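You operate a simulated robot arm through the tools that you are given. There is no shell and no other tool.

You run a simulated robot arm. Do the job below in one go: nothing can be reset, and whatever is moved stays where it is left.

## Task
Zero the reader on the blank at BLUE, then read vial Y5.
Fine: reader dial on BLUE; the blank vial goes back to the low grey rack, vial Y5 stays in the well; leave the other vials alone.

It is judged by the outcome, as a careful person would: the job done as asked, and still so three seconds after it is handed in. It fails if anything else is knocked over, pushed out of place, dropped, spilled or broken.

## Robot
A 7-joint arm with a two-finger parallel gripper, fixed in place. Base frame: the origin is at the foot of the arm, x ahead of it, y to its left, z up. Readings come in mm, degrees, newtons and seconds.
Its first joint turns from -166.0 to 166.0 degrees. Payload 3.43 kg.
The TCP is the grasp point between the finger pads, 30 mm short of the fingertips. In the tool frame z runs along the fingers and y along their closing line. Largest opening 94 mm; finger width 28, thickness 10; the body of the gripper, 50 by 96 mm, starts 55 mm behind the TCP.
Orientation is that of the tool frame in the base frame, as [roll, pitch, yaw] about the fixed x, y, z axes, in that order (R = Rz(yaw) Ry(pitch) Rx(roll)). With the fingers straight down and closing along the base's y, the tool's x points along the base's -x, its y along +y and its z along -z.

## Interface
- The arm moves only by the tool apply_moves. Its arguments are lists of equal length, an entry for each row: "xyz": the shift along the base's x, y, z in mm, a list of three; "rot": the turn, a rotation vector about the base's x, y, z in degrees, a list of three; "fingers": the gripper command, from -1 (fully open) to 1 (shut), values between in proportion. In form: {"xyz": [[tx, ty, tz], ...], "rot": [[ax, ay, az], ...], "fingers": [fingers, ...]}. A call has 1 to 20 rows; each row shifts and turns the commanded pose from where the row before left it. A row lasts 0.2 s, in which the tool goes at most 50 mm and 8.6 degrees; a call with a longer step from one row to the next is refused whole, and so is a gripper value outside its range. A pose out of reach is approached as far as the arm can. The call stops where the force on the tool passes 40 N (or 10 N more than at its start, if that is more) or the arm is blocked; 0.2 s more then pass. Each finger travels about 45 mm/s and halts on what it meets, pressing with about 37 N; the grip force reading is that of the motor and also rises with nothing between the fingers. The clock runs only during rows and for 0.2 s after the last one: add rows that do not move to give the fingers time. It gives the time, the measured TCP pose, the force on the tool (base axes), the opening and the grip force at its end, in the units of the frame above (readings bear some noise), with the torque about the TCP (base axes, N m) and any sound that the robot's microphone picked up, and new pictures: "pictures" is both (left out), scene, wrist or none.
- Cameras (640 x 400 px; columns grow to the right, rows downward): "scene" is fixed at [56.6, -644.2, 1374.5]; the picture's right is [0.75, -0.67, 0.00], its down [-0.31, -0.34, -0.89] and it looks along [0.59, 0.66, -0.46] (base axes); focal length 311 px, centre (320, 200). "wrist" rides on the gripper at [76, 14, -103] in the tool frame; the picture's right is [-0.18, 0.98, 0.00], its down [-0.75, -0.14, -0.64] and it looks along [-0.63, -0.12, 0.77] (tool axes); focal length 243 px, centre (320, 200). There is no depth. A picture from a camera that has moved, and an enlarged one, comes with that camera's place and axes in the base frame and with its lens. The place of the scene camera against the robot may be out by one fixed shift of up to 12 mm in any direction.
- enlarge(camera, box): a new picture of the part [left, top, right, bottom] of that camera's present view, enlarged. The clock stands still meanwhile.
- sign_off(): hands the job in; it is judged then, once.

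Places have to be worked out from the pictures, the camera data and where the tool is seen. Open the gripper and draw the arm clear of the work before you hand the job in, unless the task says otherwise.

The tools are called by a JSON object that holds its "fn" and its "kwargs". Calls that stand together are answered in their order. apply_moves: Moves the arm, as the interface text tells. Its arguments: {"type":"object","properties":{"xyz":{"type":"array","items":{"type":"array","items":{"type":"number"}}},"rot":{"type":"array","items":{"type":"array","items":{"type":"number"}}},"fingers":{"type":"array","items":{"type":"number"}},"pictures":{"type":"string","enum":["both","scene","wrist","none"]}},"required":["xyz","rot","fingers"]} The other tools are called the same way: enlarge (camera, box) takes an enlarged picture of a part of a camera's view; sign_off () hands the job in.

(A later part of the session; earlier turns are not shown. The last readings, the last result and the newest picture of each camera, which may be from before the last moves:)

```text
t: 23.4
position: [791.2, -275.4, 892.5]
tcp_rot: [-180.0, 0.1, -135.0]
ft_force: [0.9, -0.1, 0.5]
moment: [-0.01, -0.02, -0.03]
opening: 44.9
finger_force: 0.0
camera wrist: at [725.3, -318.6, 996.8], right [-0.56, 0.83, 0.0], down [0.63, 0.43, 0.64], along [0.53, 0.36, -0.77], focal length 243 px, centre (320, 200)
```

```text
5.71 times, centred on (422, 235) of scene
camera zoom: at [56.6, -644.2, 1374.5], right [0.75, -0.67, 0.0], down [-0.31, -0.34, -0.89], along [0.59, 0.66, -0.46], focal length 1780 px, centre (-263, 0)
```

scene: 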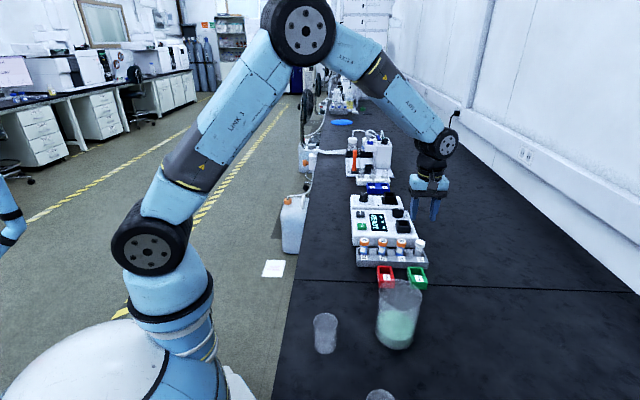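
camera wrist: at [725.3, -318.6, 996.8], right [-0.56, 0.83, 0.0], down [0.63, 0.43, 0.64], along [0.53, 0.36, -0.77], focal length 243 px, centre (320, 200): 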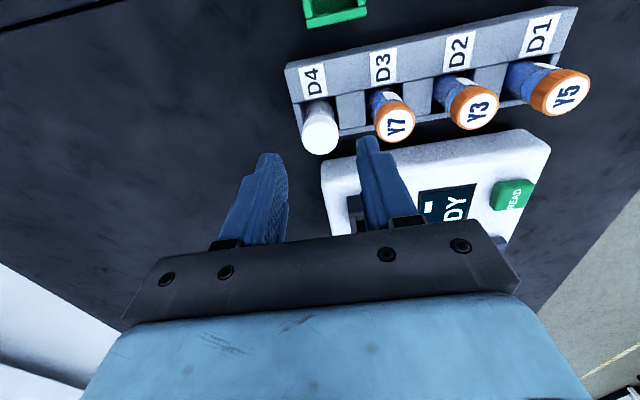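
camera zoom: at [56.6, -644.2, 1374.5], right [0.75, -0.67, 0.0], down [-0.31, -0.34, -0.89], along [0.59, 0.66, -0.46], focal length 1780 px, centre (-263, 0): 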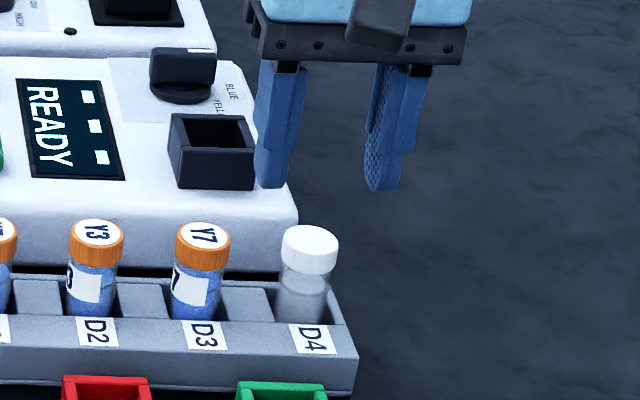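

The cap is now centred on the tool axis within ~1 mm (diameter ≈26 mm), with 9 mm of clearance to each finger. I'll lower the fingers around it so the tips end about 25 mm below the cap top, still above the rack.

{"fn": "apply_moves", "kwargs": {"xyz": [[0, 0, -15], [0, 0, -15], [0, 0, -12], [0, 0, -9], [0, 0, 0], [0, 0, 0]], "rot": [[0, 0, 0], [0, 0, 0], [0, 0, 0], [0, 0, 0], [0, 0, 0], [0, 0, 0]], "fingers": [0.05, 0.05, 0.05, 0.05, 0.05, 0.05], "pictures": "wrist"}}

{"fn": "enlarge", "kwargs": {"camera": "wrist", "box": [230, 110, 410, 220]}}

{"fn": "enlarge", "kwargs": {"camera": "scene", "box": [390, 200, 454, 270]}}

```text
t: 24.8
position: [790.5, -273.5, 840.6]
tcp_rot: [179.9, -0.1, -135.0]
ft_force: [-0.4, -0.6, 0.3]
moment: [-0.01, 0.0, 0.01]
opening: 44.6
finger_force: 0.1
camera wrist: at [725.7, -317.5, 944.9], right [-0.56, 0.83, 0.0], down [0.63, 0.43, 0.64], along [0.53, 0.36, -0.77], focal length 243 px, centre (320, 200)
```

wrist: 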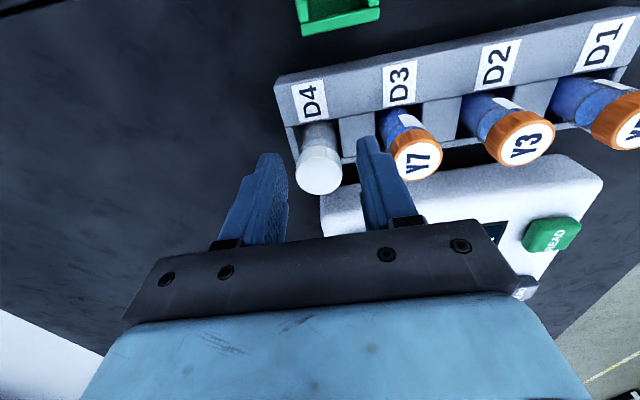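

```text
3.56 times, centred on (320, 165) of wrist
camera zoom: at [725.7, -317.5, 944.9], right [-0.56, 0.83, 0.0], down [0.63, 0.43, 0.64], along [0.53, 0.36, -0.77], focal length 863 px, centre (320, 324)
```

zoom: 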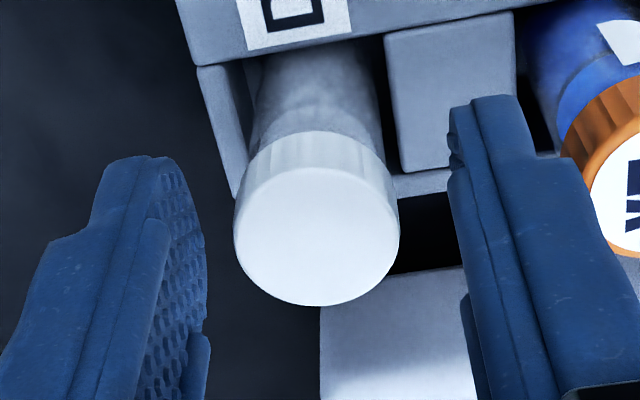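

```text
5.71 times, centred on (422, 235) of scene
camera zoom: at [56.6, -644.2, 1374.5], right [0.75, -0.67, 0.0], down [-0.31, -0.34, -0.89], along [0.59, 0.66, -0.46], focal length 1780 px, centre (-263, 0)
```

zoom: 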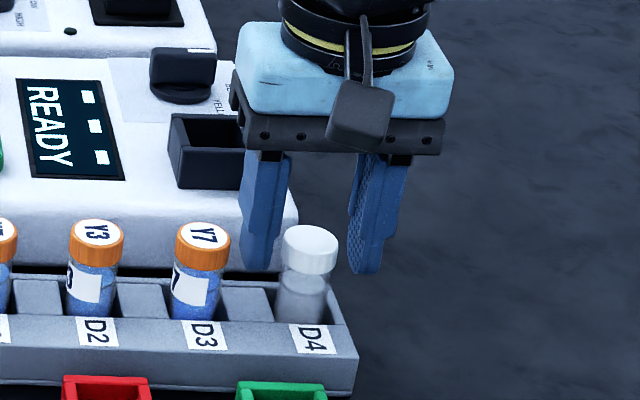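

Fingers straddle the cap with even gaps, and I now judge the cap top nearer 831. I'll go 6 mm lower and close on it.

{"fn": "apply_moves", "kwargs": {"xyz": [[0, 0, -6], [0, 0, 0], [0, 0, 0], [0, 0, 0], [0, 0, 0], [0, 0, 0]], "rot": [[0, 0, 0], [0, 0, 0], [0, 0, 0], [0, 0, 0], [0, 0, 0], [0, 0, 0]], "fingers": [0.05, 0.2, 0.35, 0.5, 0.6, 0.6], "pictures": "both"}}

{"fn": "enlarge", "kwargs": {"camera": "scene", "box": [390, 200, 454, 270]}}

```text
t: 26.2
position: [789.7, -276.5, 835.7]
tcp_rot: [180.0, 0.1, -135.0]
ft_force: [0.7, -0.4, 1.2]
moment: [-0.05, 0.03, -0.01]
opening: 25.8
finger_force: 36.8
camera wrist: at [725.1, -318.4, 939.2], right [-0.56, 0.83, 0.0], down [0.63, 0.43, 0.64], along [0.53, 0.36, -0.77], focal length 243 px, centre (320, 200)
```

scene: 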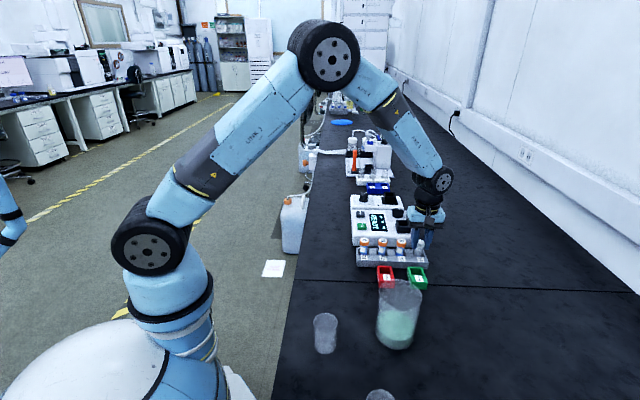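
wrist: 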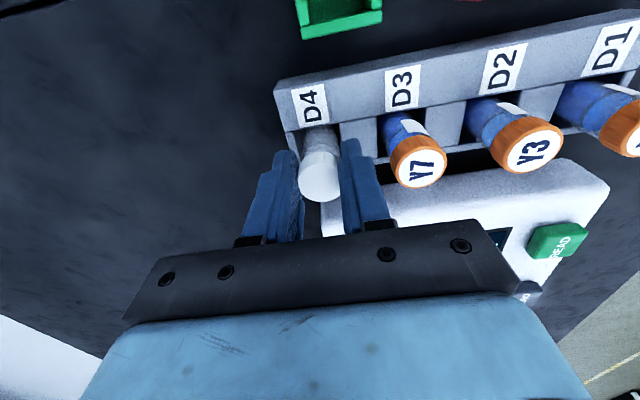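

```text
5.71 times, centred on (422, 235) of scene
camera zoom: at [56.6, -644.2, 1374.5], right [0.75, -0.67, 0.0], down [-0.31, -0.34, -0.89], along [0.59, 0.66, -0.46], focal length 1780 px, centre (-263, 0)
```

zoom: 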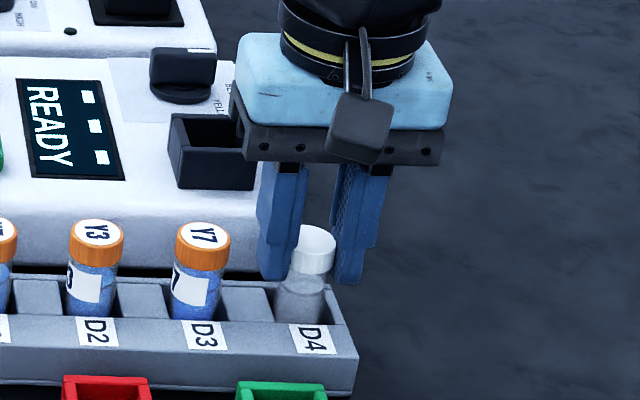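

Blank gripped (25.8 mm, 37 N) and centred. I'll lift it straight up slowly, clear of rack and rim height, and check it hangs straight.

{"fn": "apply_moves", "kwargs": {"xyz": [[0, 0, 5], [0, 0, 10], [0, 0, 20], [0, 0, 25], [0, 0, 25], [0, 0, 25], [0, 0, 0], [0, 0, 0]], "rot": [[0, 0, 0], [0, 0, 0], [0, 0, 0], [0, 0, 0], [0, 0, 0], [0, 0, 0], [0, 0, 0], [0, 0, 0]], "fingers": [0.6, 0.6, 0.6, 0.6, 0.6, 0.6, 0.6, 0.6], "pictures": "both"}}

{"fn": "enlarge", "kwargs": {"camera": "scene", "box": [380, 170, 460, 270]}}

{"fn": "enlarge", "kwargs": {"camera": "wrist", "box": [220, 80, 420, 220]}}

```text
t: 28.0
position: [788.9, -274.5, 945.1]
tcp_rot: [-179.9, 0.0, -135.0]
ft_force: [-0.6, 0.5, -0.5]
moment: [0.0, 0.0, 0.01]
opening: 26.0
finger_force: 36.9
camera wrist: at [725.2, -317.4, 1050.3], right [-0.56, 0.83, 0.0], down [0.63, 0.43, 0.64], along [0.53, 0.36, -0.77], focal length 243 px, centre (320, 200)
```

scene: 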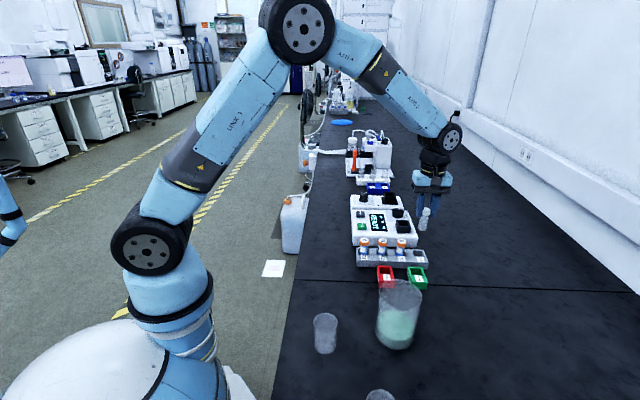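
wrist: 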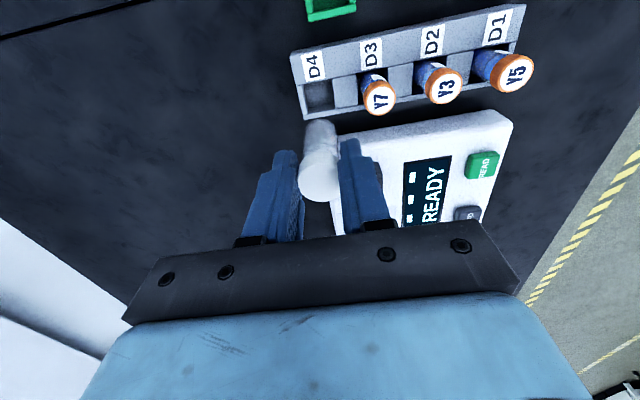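

```text
4.00 times, centred on (420, 220) of scene
camera zoom: at [56.6, -644.2, 1374.5], right [0.75, -0.67, 0.0], down [-0.31, -0.34, -0.89], along [0.59, 0.66, -0.46], focal length 1246 px, centre (-80, 120)
```

zoom: 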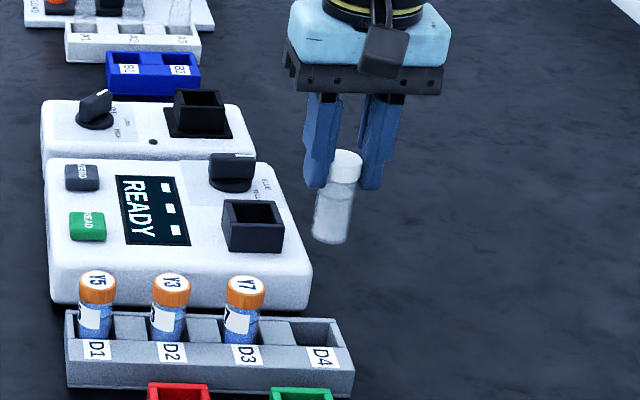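

```text
2.86 times, centred on (320, 150) of wrist
camera zoom: at [725.2, -317.4, 1050.3], right [-0.56, 0.83, 0.0], down [0.63, 0.43, 0.64], along [0.53, 0.36, -0.77], focal length 693 px, centre (320, 343)
```

zoom: 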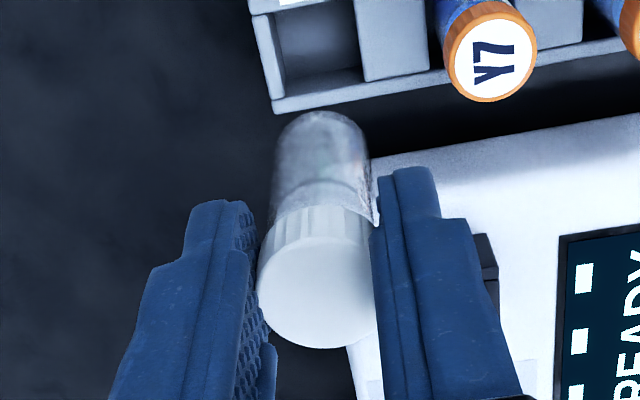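

The vial hangs straight and centred between the fingers. Next I'll carry it over the well, (45.5, 93) mm away, and check alignment from there.

{"fn": "apply_moves", "kwargs": {"xyz": [[9.1, 18.6, 0], [9.1, 18.6, 0], [9.1, 18.6, 0], [9.1, 18.6, 0], [9.1, 18.7, 0], [0, 0, 0], [0, 0, 0], [0, 0, 0]], "rot": [[0, 0, 0], [0, 0, 0], [0, 0, 0], [0, 0, 0], [0, 0, 0], [0, 0, 0], [0, 0, 0], [0, 0, 0]], "fingers": [0.6, 0.6, 0.6, 0.6, 0.6, 0.6, 0.6, 0.6], "pictures": "both"}}

{"fn": "enlarge", "kwargs": {"camera": "scene", "box": [370, 170, 450, 250]}}

{"fn": "enlarge", "kwargs": {"camera": "wrist", "box": [240, 70, 400, 170]}}

```text
t: 29.8
position: [834.9, -181.5, 944.8]
tcp_rot: [-180.0, 0.0, -135.1]
ft_force: [-0.5, 0.1, -0.8]
moment: [0.01, 0.02, 0.0]
opening: 26.1
finger_force: 36.8
camera wrist: at [770.1, -224.6, 1049.5], right [-0.56, 0.83, 0.0], down [0.63, 0.43, 0.64], along [0.53, 0.36, -0.77], focal length 243 px, centre (320, 200)
```

scene: 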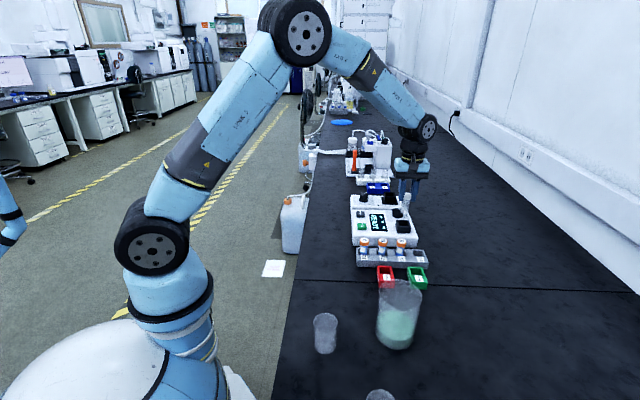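
wrist: 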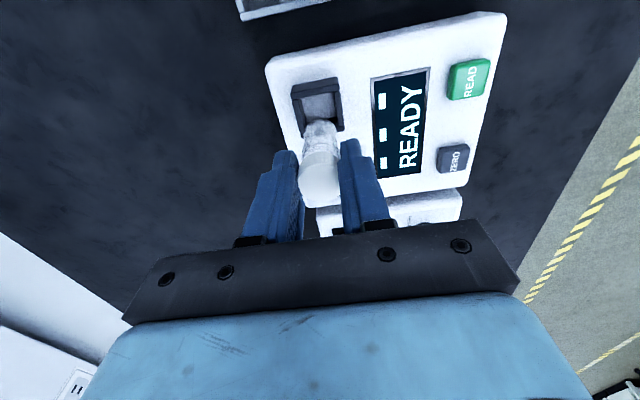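

```text
5.00 times, centred on (410, 210) of scene
camera zoom: at [56.6, -644.2, 1374.5], right [0.75, -0.67, 0.0], down [-0.31, -0.34, -0.89], along [0.59, 0.66, -0.46], focal length 1557 px, centre (-130, 150)
```

zoom: 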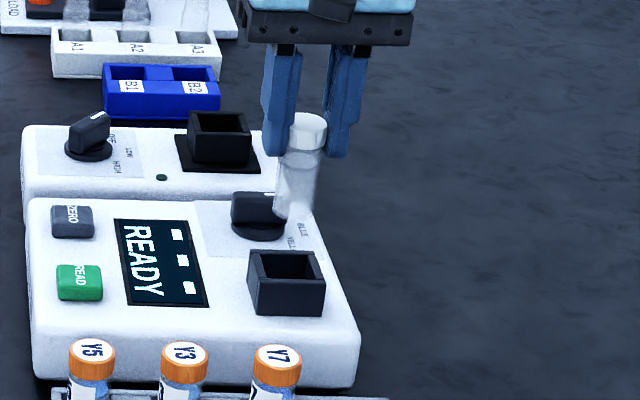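

```text
4.00 times, centred on (320, 120) of wrist
camera zoom: at [770.1, -224.6, 1049.5], right [-0.56, 0.83, 0.0], down [0.63, 0.43, 0.64], along [0.53, 0.36, -0.77], focal length 970 px, centre (320, 520)
```

zoom: 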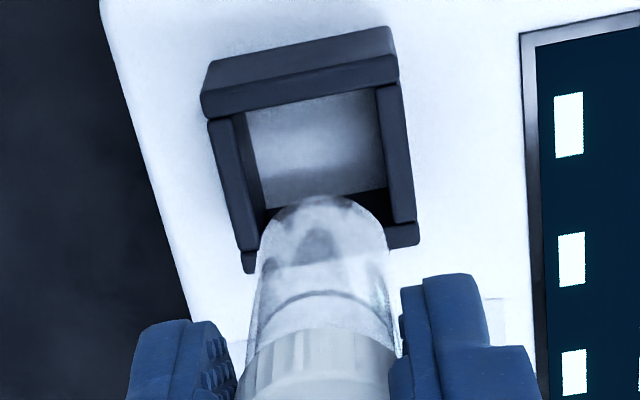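

The well centre appears about 1–1.5 mm off the held vial's axis. I'll correct (1.4,-0.4) and lower until the vial bottom is just above the rim, then check again.

{"fn": "apply_moves", "kwargs": {"xyz": [[1.4, -0.4, 0], [0, 0, -12], [0, 0, -12], [0, 0, -8], [0, 0, 0], [0, 0, 0], [0, 0, 0]], "rot": [[0, 0, 0], [0, 0, 0], [0, 0, 0], [0, 0, 0], [0, 0, 0], [0, 0, 0], [0, 0, 0]], "fingers": [0.6, 0.6, 0.6, 0.6, 0.6, 0.6, 0.6], "pictures": "both"}}

{"fn": "enlarge", "kwargs": {"camera": "scene", "box": [380, 180, 430, 240]}}

{"fn": "enlarge", "kwargs": {"camera": "wrist", "box": [240, 70, 400, 170]}}

```text
t: 31.4
position: [836.8, -182.7, 912.6]
tcp_rot: [-180.0, 0.0, -135.1]
ft_force: [0.7, -0.8, -0.2]
moment: [0.02, -0.02, 0.01]
opening: 26.1
finger_force: 37.0
camera wrist: at [772.1, -226.0, 1016.8], right [-0.56, 0.83, 0.0], down [0.63, 0.43, 0.64], along [0.53, 0.36, -0.77], focal length 243 px, centre (320, 200)
```

scene: 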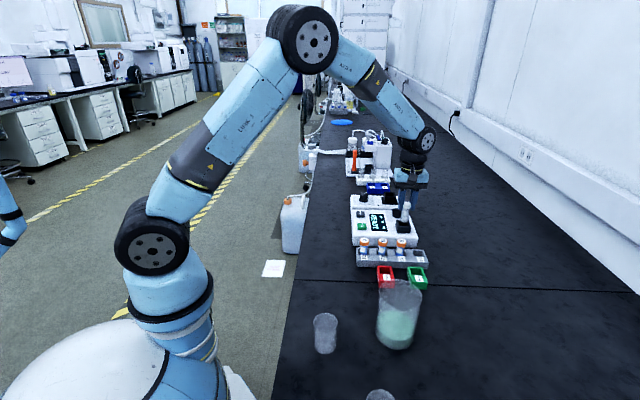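
wrist: 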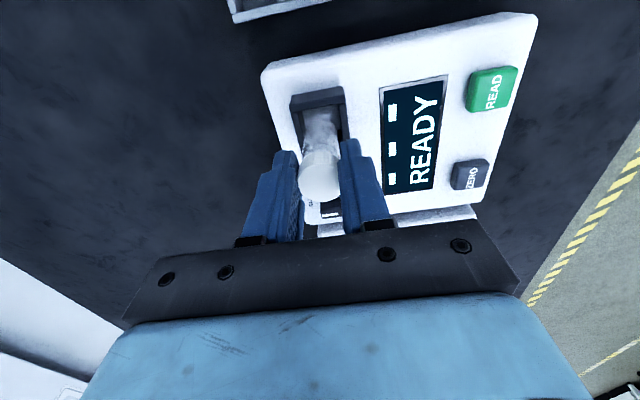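

```text
6.67 times, centred on (405, 210) of scene
camera zoom: at [56.6, -644.2, 1374.5], right [0.75, -0.67, 0.0], down [-0.31, -0.34, -0.89], along [0.59, 0.66, -0.46], focal length 2076 px, centre (-247, 133)
```

zoom: 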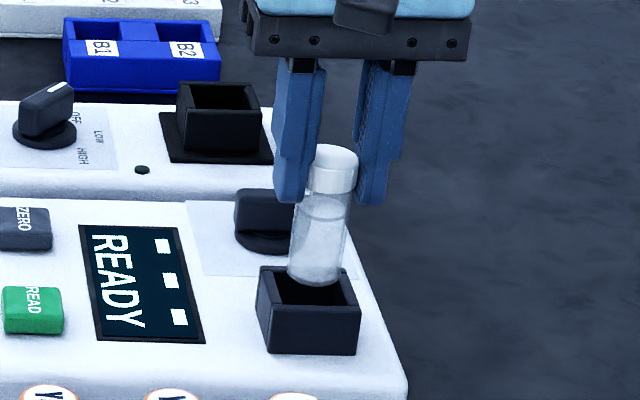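

```text
4.00 times, centred on (320, 120) of wrist
camera zoom: at [772.1, -226.0, 1016.8], right [-0.56, 0.83, 0.0], down [0.63, 0.43, 0.64], along [0.53, 0.36, -0.77], focal length 970 px, centre (320, 520)
```

zoom: 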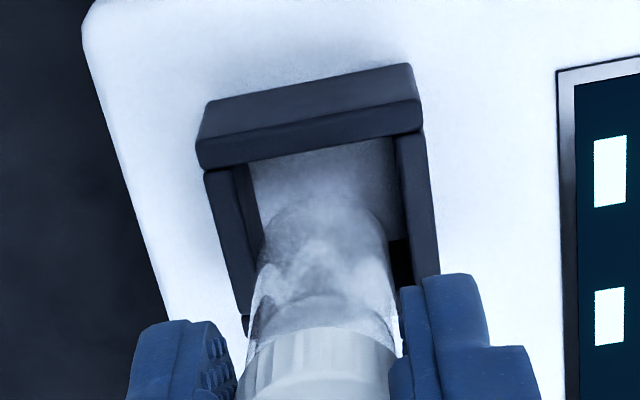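

Vial bottom is just above the rim; both views say it should go about 1.4 mm toward (-x,+y). I'll correct that and lower it into the mouth of the well.

{"fn": "apply_moves", "kwargs": {"xyz": [[-0.9, 1.1, 0], [0, 0, 0], [0, 0, -6], [0, 0, -6], [0, 0, -4], [0, 0, 0], [0, 0, 0]], "rot": [[0, 0, 0], [0, 0, 0], [0, 0, 0], [0, 0, 0], [0, 0, 0], [0, 0, 0], [0, 0, 0]], "fingers": [0.6, 0.6, 0.6, 0.6, 0.6, 0.6, 0.6], "pictures": "both"}}

{"fn": "enlarge", "kwargs": {"camera": "scene", "box": [380, 180, 430, 240]}}

{"fn": "enlarge", "kwargs": {"camera": "wrist", "box": [240, 90, 400, 190]}}

```text
t: 33.0
position: [835.3, -182.8, 896.7]
tcp_rot: [-180.0, 0.0, -134.9]
ft_force: [0.4, -0.7, 0.9]
moment: [-0.01, 0.02, -0.03]
opening: 25.6
finger_force: 37.5
camera wrist: at [771.2, -225.2, 1001.5], right [-0.56, 0.83, 0.0], down [0.63, 0.43, 0.64], along [0.53, 0.36, -0.77], focal length 243 px, centre (320, 200)
```

scene: 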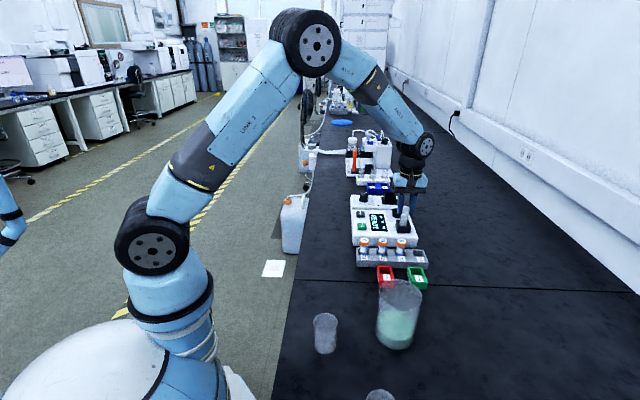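
wrist: 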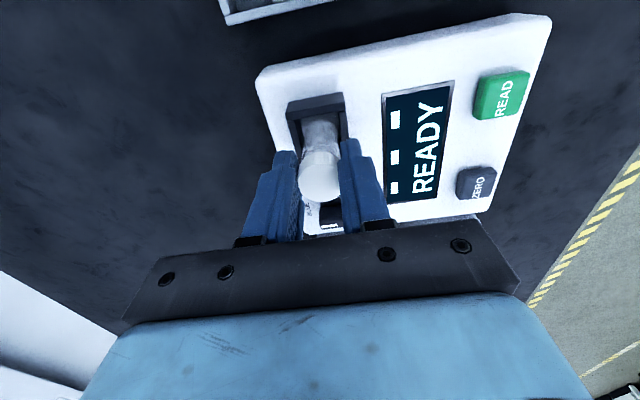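

```text
6.67 times, centred on (405, 210) of scene
camera zoom: at [56.6, -644.2, 1374.5], right [0.75, -0.67, 0.0], down [-0.31, -0.34, -0.89], along [0.59, 0.66, -0.46], focal length 2076 px, centre (-247, 133)
```

zoom: 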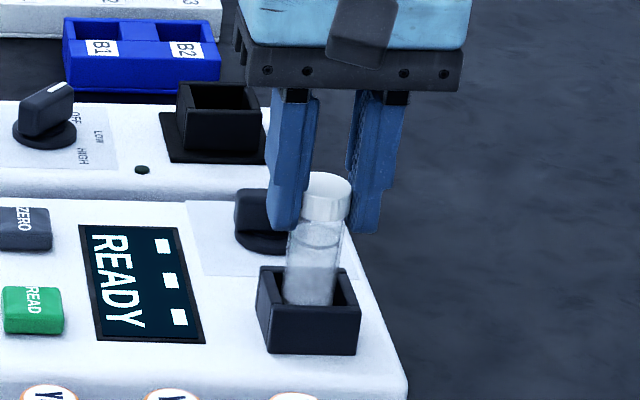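

```text
4.00 times, centred on (320, 140) of wrist
camera zoom: at [771.2, -225.2, 1001.5], right [-0.56, 0.83, 0.0], down [0.63, 0.43, 0.64], along [0.53, 0.36, -0.77], focal length 970 px, centre (320, 440)
```

zoom: 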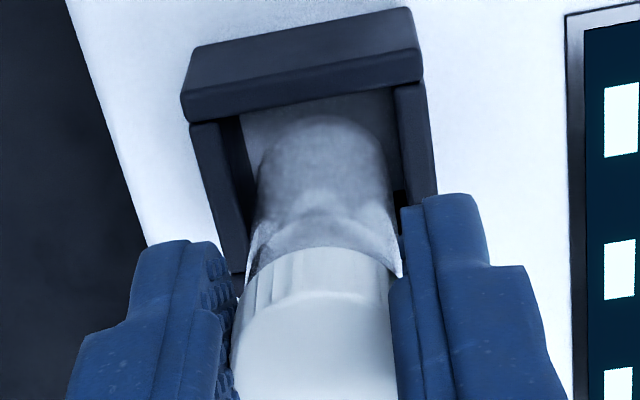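

The vial is inside the mouth of the well, centred with no contact force. I'll lower further in gentle steps.

{"fn": "apply_moves", "kwargs": {"xyz": [[0, 0, -5], [0, 0, -4], [0, 0, -3], [0, 0, 0]], "rot": [[0, 0, 0], [0, 0, 0], [0, 0, 0], [0, 0, 0]], "fingers": [0.6, 0.6, 0.6, 0.6], "pictures": "none"}}

```text
t: 34.0
position: [834.5, -180.9, 885.8]
tcp_rot: [179.9, -0.1, -135.0]
ft_force: [-0.7, -1.3, -0.2]
moment: [-0.1, 0.09, 0.01]
opening: 25.7
finger_force: 37.3
```

No contact yet; I'll continue down in 1.5–2 mm steps until the floor is felt.

{"fn": "apply_moves", "kwargs": {"xyz": [[0, 0, -2], [0, 0, -2], [0, 0, -1.5], [0, 0, 0]], "rot": [[0, 0, 0], [0, 0, 0], [0, 0, 0], [0, 0, 0]], "fingers": [0.6, 0.6, 0.6, 0.6], "pictures": "both"}}

{"fn": "enlarge", "kwargs": {"camera": "scene", "box": [380, 180, 430, 240]}}

{"fn": "enlarge", "kwargs": {"camera": "wrist", "box": [240, 90, 400, 190]}}

```text
t: 35.0
position: [835.5, -181.9, 878.8]
tcp_rot: [-179.8, 0.1, -134.9]
ft_force: [-1.5, 2.1, 12.7]
moment: [0.21, -0.01, 0.02]
opening: 25.9
finger_force: 36.8
camera wrist: at [771.1, -225.6, 984.8], right [-0.56, 0.83, 0.0], down [0.63, 0.43, 0.64], along [0.53, 0.36, -0.77], focal length 243 px, centre (320, 200)
```

scene: 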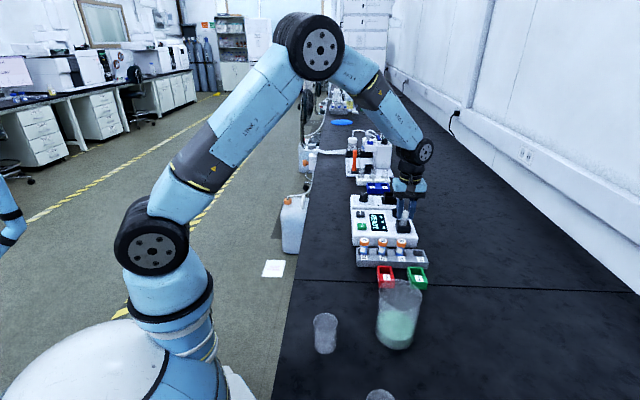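
wrist: 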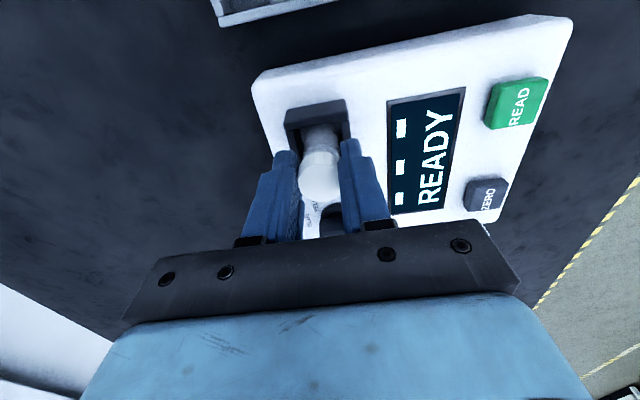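

```text
6.67 times, centred on (405, 210) of scene
camera zoom: at [56.6, -644.2, 1374.5], right [0.75, -0.67, 0.0], down [-0.31, -0.34, -0.89], along [0.59, 0.66, -0.46], focal length 2076 px, centre (-247, 133)
```

zoom: 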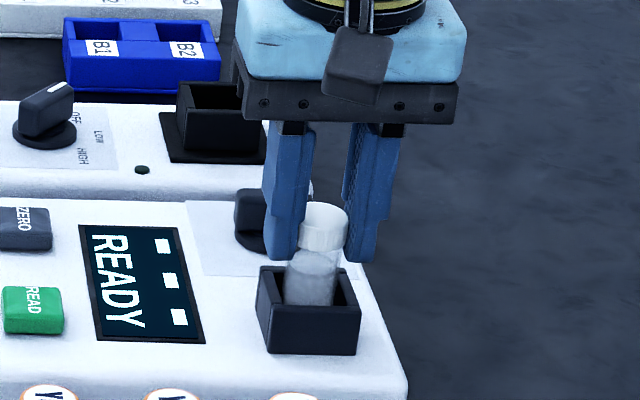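

```text
4.00 times, centred on (320, 140) of wrist
camera zoom: at [771.1, -225.6, 984.8], right [-0.56, 0.83, 0.0], down [0.63, 0.43, 0.64], along [0.53, 0.36, -0.77], focal length 970 px, centre (320, 440)
```

zoom: 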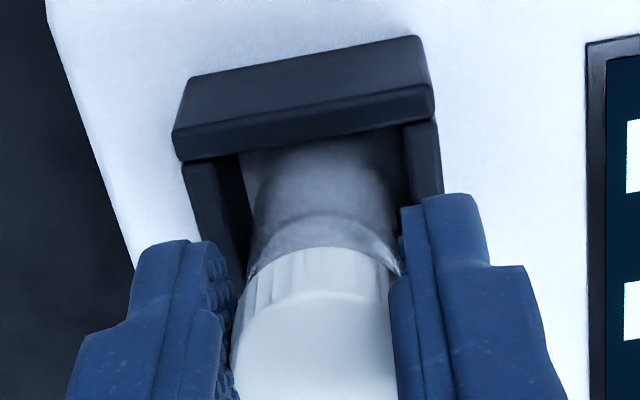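

The vial has seated on the well floor (13 N up). I'll ease off slightly, open the fingers, and check that it stands upright before withdrawing.

{"fn": "apply_moves", "kwargs": {"xyz": [[0, 0, 0.7], [0, 0, 0], [0, 0, 0], [0, 0, 0], [0, 0, 0], [0, 0, 0]], "rot": [[0, 0, 0], [0, 0, 0], [0, 0, 0], [0, 0, 0], [0, 0, 0], [0, 0, 0]], "fingers": [0.6, 0.4, 0.3, 0.2, 0.1, 0.05], "pictures": "both"}}

{"fn": "enlarge", "kwargs": {"camera": "scene", "box": [380, 180, 430, 240]}}

{"fn": "enlarge", "kwargs": {"camera": "wrist", "box": [240, 90, 400, 190]}}

```text
t: 36.4
position: [835.8, -181.1, 879.0]
tcp_rot: [-180.0, 0.0, -135.0]
ft_force: [-0.7, 0.3, -0.3]
moment: [-0.01, 0.0, 0.03]
opening: 44.8
finger_force: 0.0
camera wrist: at [771.2, -224.9, 984.3], right [-0.56, 0.83, 0.0], down [0.63, 0.43, 0.64], along [0.53, 0.36, -0.77], focal length 243 px, centre (320, 200)
```

scene: 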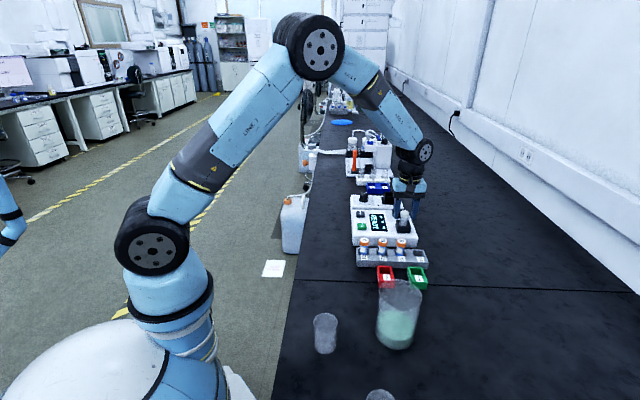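
wrist: 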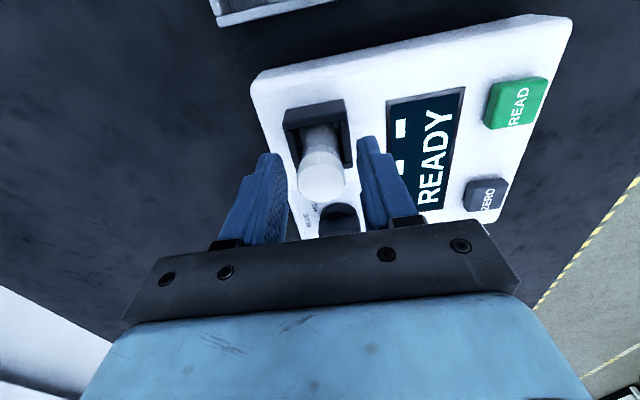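

```text
6.67 times, centred on (405, 210) of scene
camera zoom: at [56.6, -644.2, 1374.5], right [0.75, -0.67, 0.0], down [-0.31, -0.34, -0.89], along [0.59, 0.66, -0.46], focal length 2076 px, centre (-247, 133)
```

zoom: 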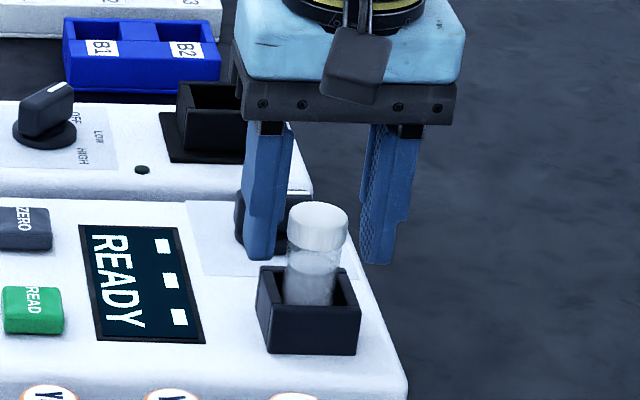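

```text
4.00 times, centred on (320, 140) of wrist
camera zoom: at [771.2, -224.9, 984.3], right [-0.56, 0.83, 0.0], down [0.63, 0.43, 0.64], along [0.53, 0.36, -0.77], focal length 970 px, centre (320, 440)
```

zoom: 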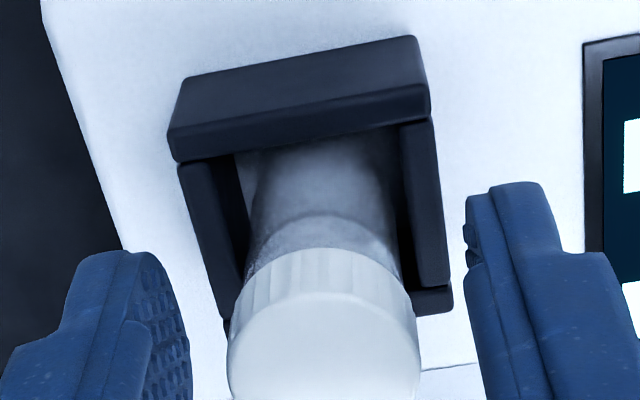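

The blank stands upright in the well and the reader shows READY. I'll withdraw upward, then shift over the ZERO button with the fingers shut.

{"fn": "apply_moves", "kwargs": {"xyz": [[0, 0, 20], [0, 0, 25], [0, 0, 20], [-9.25, 37.8, 0], [-9.25, 37.8, 0], [-9.25, 37.8, 0], [-9.25, 37.7, 0], [0, 0, -30], [0, 0, 0], [0, 0, 0]], "rot": [[0, 0, 0], [0, 0, 0], [0, 0, 0], [0, 0, 0], [0, 0, 0], [0, 0, 0], [0, 0, 0], [0, 0, 0], [0, 0, 0], [0, 0, 0]], "fingers": [0.05, 0.05, 0.05, 0.3, 0.6, 0.9, 1, 1, 1, 1], "pictures": "both"}}

{"fn": "enlarge", "kwargs": {"camera": "wrist", "box": [240, 80, 400, 180]}}

{"fn": "enlarge", "kwargs": {"camera": "scene", "box": [340, 170, 420, 240]}}

```text
t: 38.6
position: [799.5, -30.9, 916.4]
tcp_rot: [180.0, -0.1, -135.0]
ft_force: [-0.3, -0.7, -0.6]
moment: [0.0, 0.01, 0.01]
opening: 0.1
finger_force: 33.1
camera wrist: at [734.9, -74.4, 1020.9], right [-0.56, 0.83, 0.0], down [0.63, 0.43, 0.64], along [0.53, 0.36, -0.77], focal length 243 px, centre (320, 200)
```

scene: 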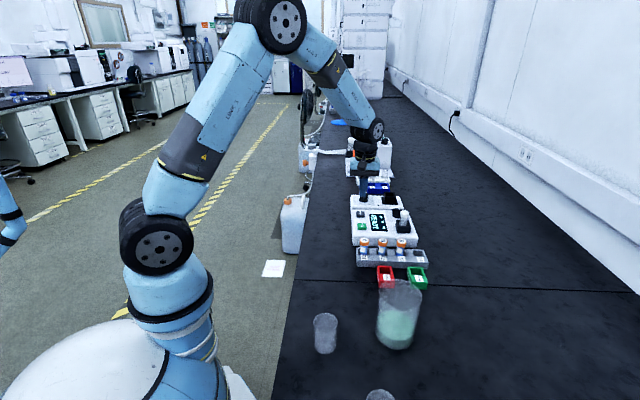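
wrist: 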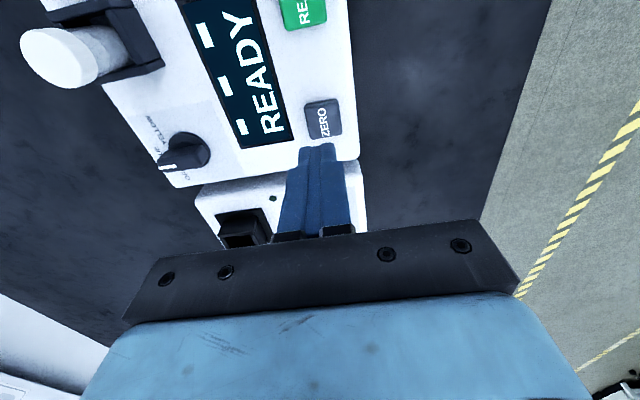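

```text
4.00 times, centred on (320, 130) of wrist
camera zoom: at [734.9, -74.4, 1020.9], right [-0.56, 0.83, 0.0], down [0.63, 0.43, 0.64], along [0.53, 0.36, -0.77], focal length 970 px, centre (320, 480)
```

zoom: 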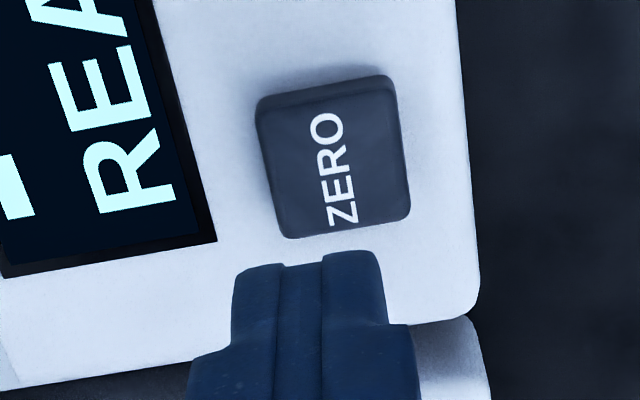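

```text
5.71 times, centred on (380, 205) of scene
camera zoom: at [56.6, -644.2, 1374.5], right [0.75, -0.67, 0.0], down [-0.31, -0.34, -0.89], along [0.59, 0.66, -0.46], focal length 1780 px, centre (-23, 171)
```

zoom: 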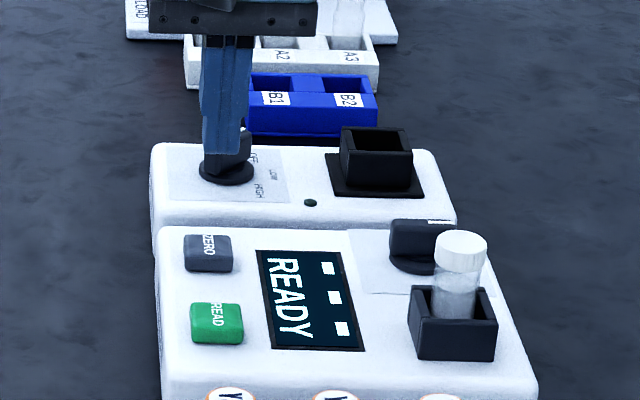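

ZERO is about 3.9 mm in +y from the tool axis. I'll correct, lower to ~12 mm above the button, and check again.

{"fn": "apply_moves", "kwargs": {"xyz": [[0.1, 3.9, 0], [0, 0, -20], [0, 0, -20], [0, 0, -14], [0, 0, 0], [0, 0, 0]], "rot": [[0, 0, 0], [0, 0, 0], [0, 0, 0], [0, 0, 0], [0, 0, 0], [0, 0, 0]], "fingers": [1, 1, 1, 1, 1, 1], "pictures": "wrist"}}

{"fn": "enlarge", "kwargs": {"camera": "wrist", "box": [240, 80, 400, 180]}}

{"fn": "enlarge", "kwargs": {"camera": "scene", "box": [340, 180, 404, 230]}}

```text
t: 40.0
position: [797.9, -27.4, 858.7]
tcp_rot: [-180.0, 0.0, -135.0]
ft_force: [-0.4, 0.1, -0.3]
moment: [-0.02, 0.02, -0.01]
opening: 0.1
finger_force: 33.1
camera wrist: at [733.9, -71.1, 964.2], right [-0.56, 0.83, 0.0], down [0.63, 0.43, 0.64], along [0.53, 0.36, -0.77], focal length 243 px, centre (320, 200)
```

wrist: 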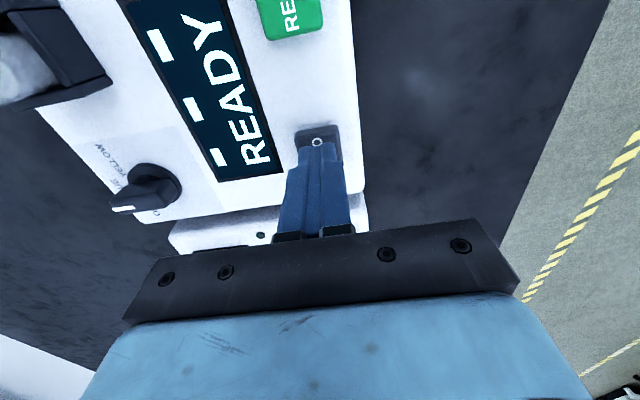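

```text
4.00 times, centred on (320, 130) of wrist
camera zoom: at [733.9, -71.1, 964.2], right [-0.56, 0.83, 0.0], down [0.63, 0.43, 0.64], along [0.53, 0.36, -0.77], focal length 970 px, centre (320, 480)
```

zoom: 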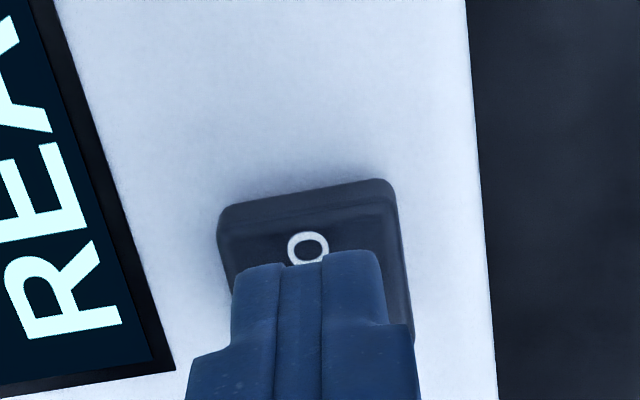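

```text
8.00 times, centred on (372, 205) of scene
camera zoom: at [56.6, -644.2, 1374.5], right [0.75, -0.67, 0.0], down [-0.31, -0.34, -0.89], along [0.59, 0.66, -0.46], focal length 2491 px, centre (-96, 160)
```

zoom: 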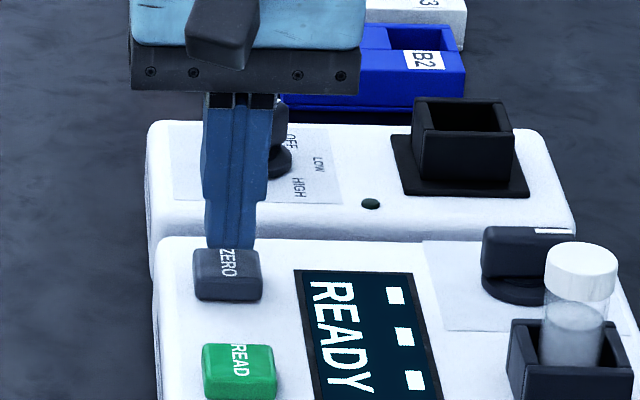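

The tip is still a few mm short of the button's centre in the forward direction. I'll move 3 mm forward, come down 6 mm, and look again.

{"fn": "apply_moves", "kwargs": {"xyz": [[2.3, 1.5, 0], [0, 0, -4], [0, 0, -3], [0, 0, 0], [0, 0, 0]], "rot": [[0, 0, 0], [0, 0, 0], [0, 0, 0], [0, 0, 0], [0, 0, 0]], "fingers": [1, 1, 1, 1, 1], "pictures": "wrist"}}

{"fn": "enlarge", "kwargs": {"camera": "wrist", "box": [270, 110, 366, 170]}}

{"fn": "enlarge", "kwargs": {"camera": "scene", "box": [340, 190, 388, 220]}}

```text
t: 41.2
position: [800.5, -24.7, 852.7]
tcp_rot: [-180.0, -0.1, -134.9]
ft_force: [0.5, 0.3, -0.4]
moment: [0.01, 0.0, 0.0]
opening: 0.2
finger_force: 32.9
camera wrist: at [736.3, -69.2, 957.3], right [-0.56, 0.83, 0.0], down [0.63, 0.43, 0.64], along [0.53, 0.36, -0.77], focal length 243 px, centre (320, 200)
```

wrist: 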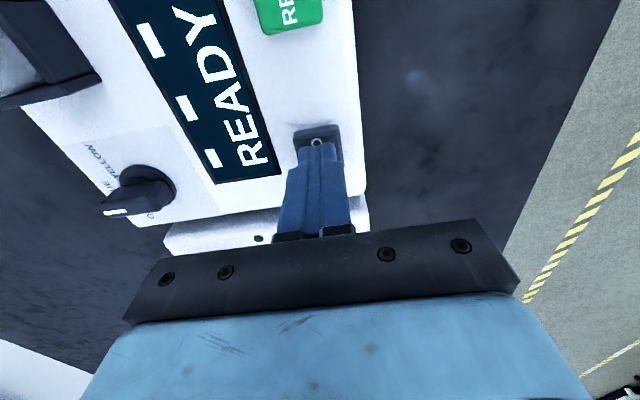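

```text
6.67 times, centred on (318, 140) of wrist
camera zoom: at [736.3, -69.2, 957.3], right [-0.56, 0.83, 0.0], down [0.63, 0.43, 0.64], along [0.53, 0.36, -0.77], focal length 1618 px, centre (333, 600)
```

zoom: 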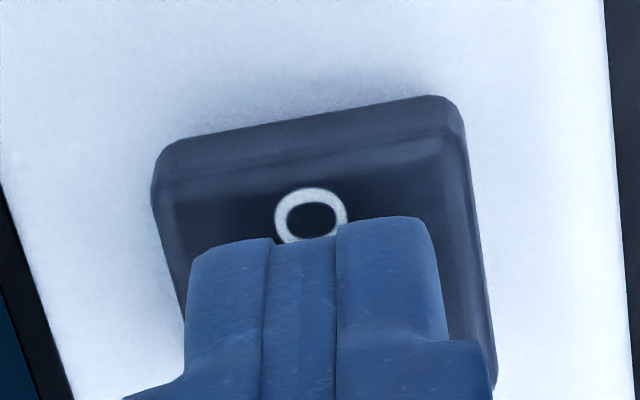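

```text
13.33 times, centred on (364, 205) of scene
camera zoom: at [56.6, -644.2, 1374.5], right [0.75, -0.67, 0.0], down [-0.31, -0.34, -0.89], along [0.59, 0.66, -0.46], focal length 4152 px, centre (-267, 133)
```

zoom: 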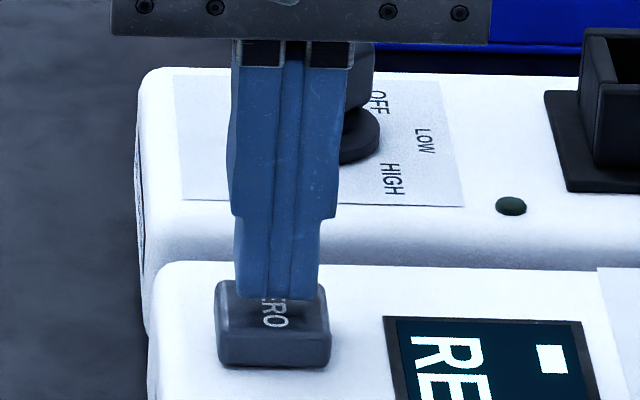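

The tip is now over the button's middle with a few mm to go. I'll press down in small steps until contact.

{"fn": "apply_moves", "kwargs": {"xyz": [[0, 0, -2], [0, 0, -2], [0, 0, 0]], "rot": [[0, 0, 0], [0, 0, 0], [0, 0, 0]], "fingers": [1, 1, 1], "pictures": "none"}}

```text
t: 42.0
position: [800.6, -25.8, 848.0]
tcp_rot: [-180.0, 0.0, -135.0]
ft_force: [0.2, -0.1, -0.2]
moment: [-0.01, 0.0, 0.02]
opening: 0.0
finger_force: 32.6
```

{"fn": "apply_moves", "kwargs": {"xyz": [[0, 0, -1.5], [0, 0, -1.5], [0, 0, 0]], "rot": [[0, 0, 0], [0, 0, 0], [0, 0, 0]], "fingers": [1, 1, 1], "pictures": "scene"}}

{"fn": "enlarge", "kwargs": {"camera": "scene", "box": [340, 190, 404, 230]}}

```text
t: 42.8
position: [800.9, -26.8, 846.1]
tcp_rot: [180.0, 0.0, -135.0]
ft_force: [0.3, 0.1, 0.3]
moment: [0.02, -0.02, 0.0]
opening: 0.1
finger_force: 33.0
```

scene: 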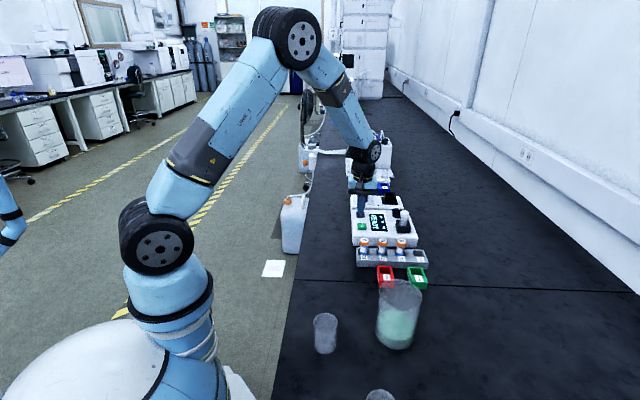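

```text
10.00 times, centred on (372, 210) of scene
camera zoom: at [56.6, -644.2, 1374.5], right [0.75, -0.67, 0.0], down [-0.31, -0.34, -0.89], along [0.59, 0.66, -0.46], focal length 3114 px, centre (-200, 100)
```

zoom: 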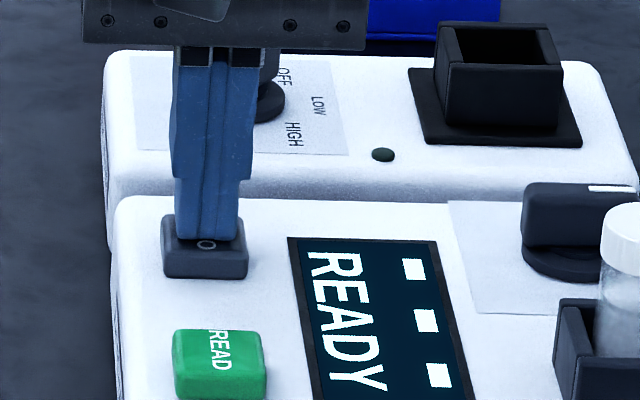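

Still no contact at tip height ≈816; I'll continue down.

{"fn": "apply_moves", "kwargs": {"xyz": [[0, 0, -1.5], [0, 0, -1.5], [0, 0, 0]], "rot": [[0, 0, 0], [0, 0, 0], [0, 0, 0]], "fingers": [1, 1, 1], "pictures": "wrist"}}

{"fn": "enlarge", "kwargs": {"camera": "wrist", "box": [270, 110, 366, 170]}}

{"fn": "enlarge", "kwargs": {"camera": "scene", "box": [340, 190, 388, 220]}}

```text
t: 43.6
position: [802.7, -25.6, 844.1]
tcp_rot: [-179.9, -0.1, -134.9]
ft_force: [-0.6, -1.2, 1.9]
moment: [-0.02, 0.04, 0.02]
opening: 0.0
finger_force: 32.9
heard: click
camera wrist: at [736.9, -68.6, 949.0], right [-0.56, 0.83, 0.0], down [0.63, 0.43, 0.64], along [0.53, 0.36, -0.77], focal length 243 px, centre (320, 200)
```

wrist: 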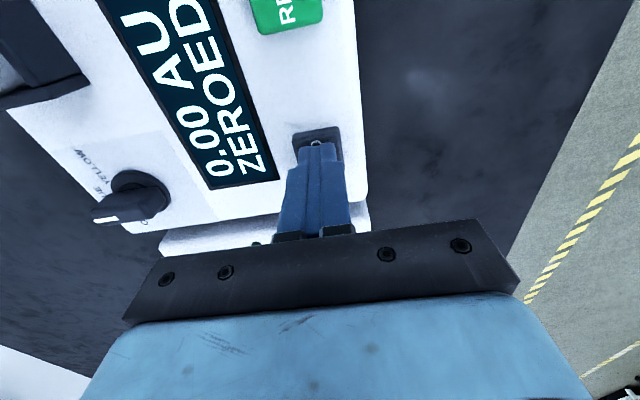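

```text
6.67 times, centred on (318, 140) of wrist
camera zoom: at [736.9, -68.6, 949.0], right [-0.56, 0.83, 0.0], down [0.63, 0.43, 0.64], along [0.53, 0.36, -0.77], focal length 1618 px, centre (333, 600)
```

zoom: 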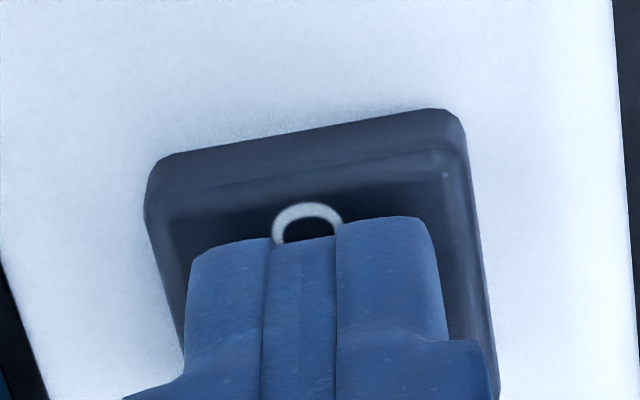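

```text
13.33 times, centred on (364, 205) of scene
camera zoom: at [56.6, -644.2, 1374.5], right [0.75, -0.67, 0.0], down [-0.31, -0.34, -0.89], along [0.59, 0.66, -0.46], focal length 4152 px, centre (-267, 133)
```

zoom: 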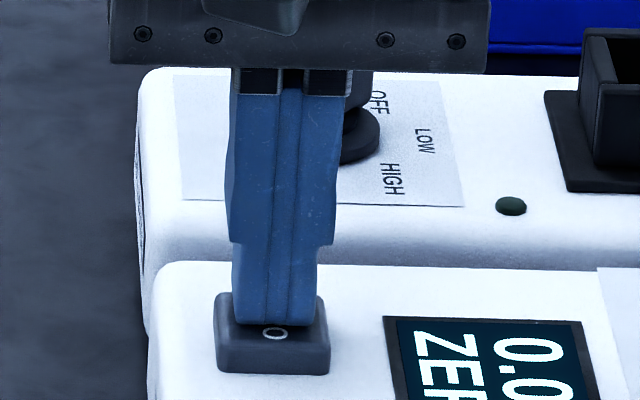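

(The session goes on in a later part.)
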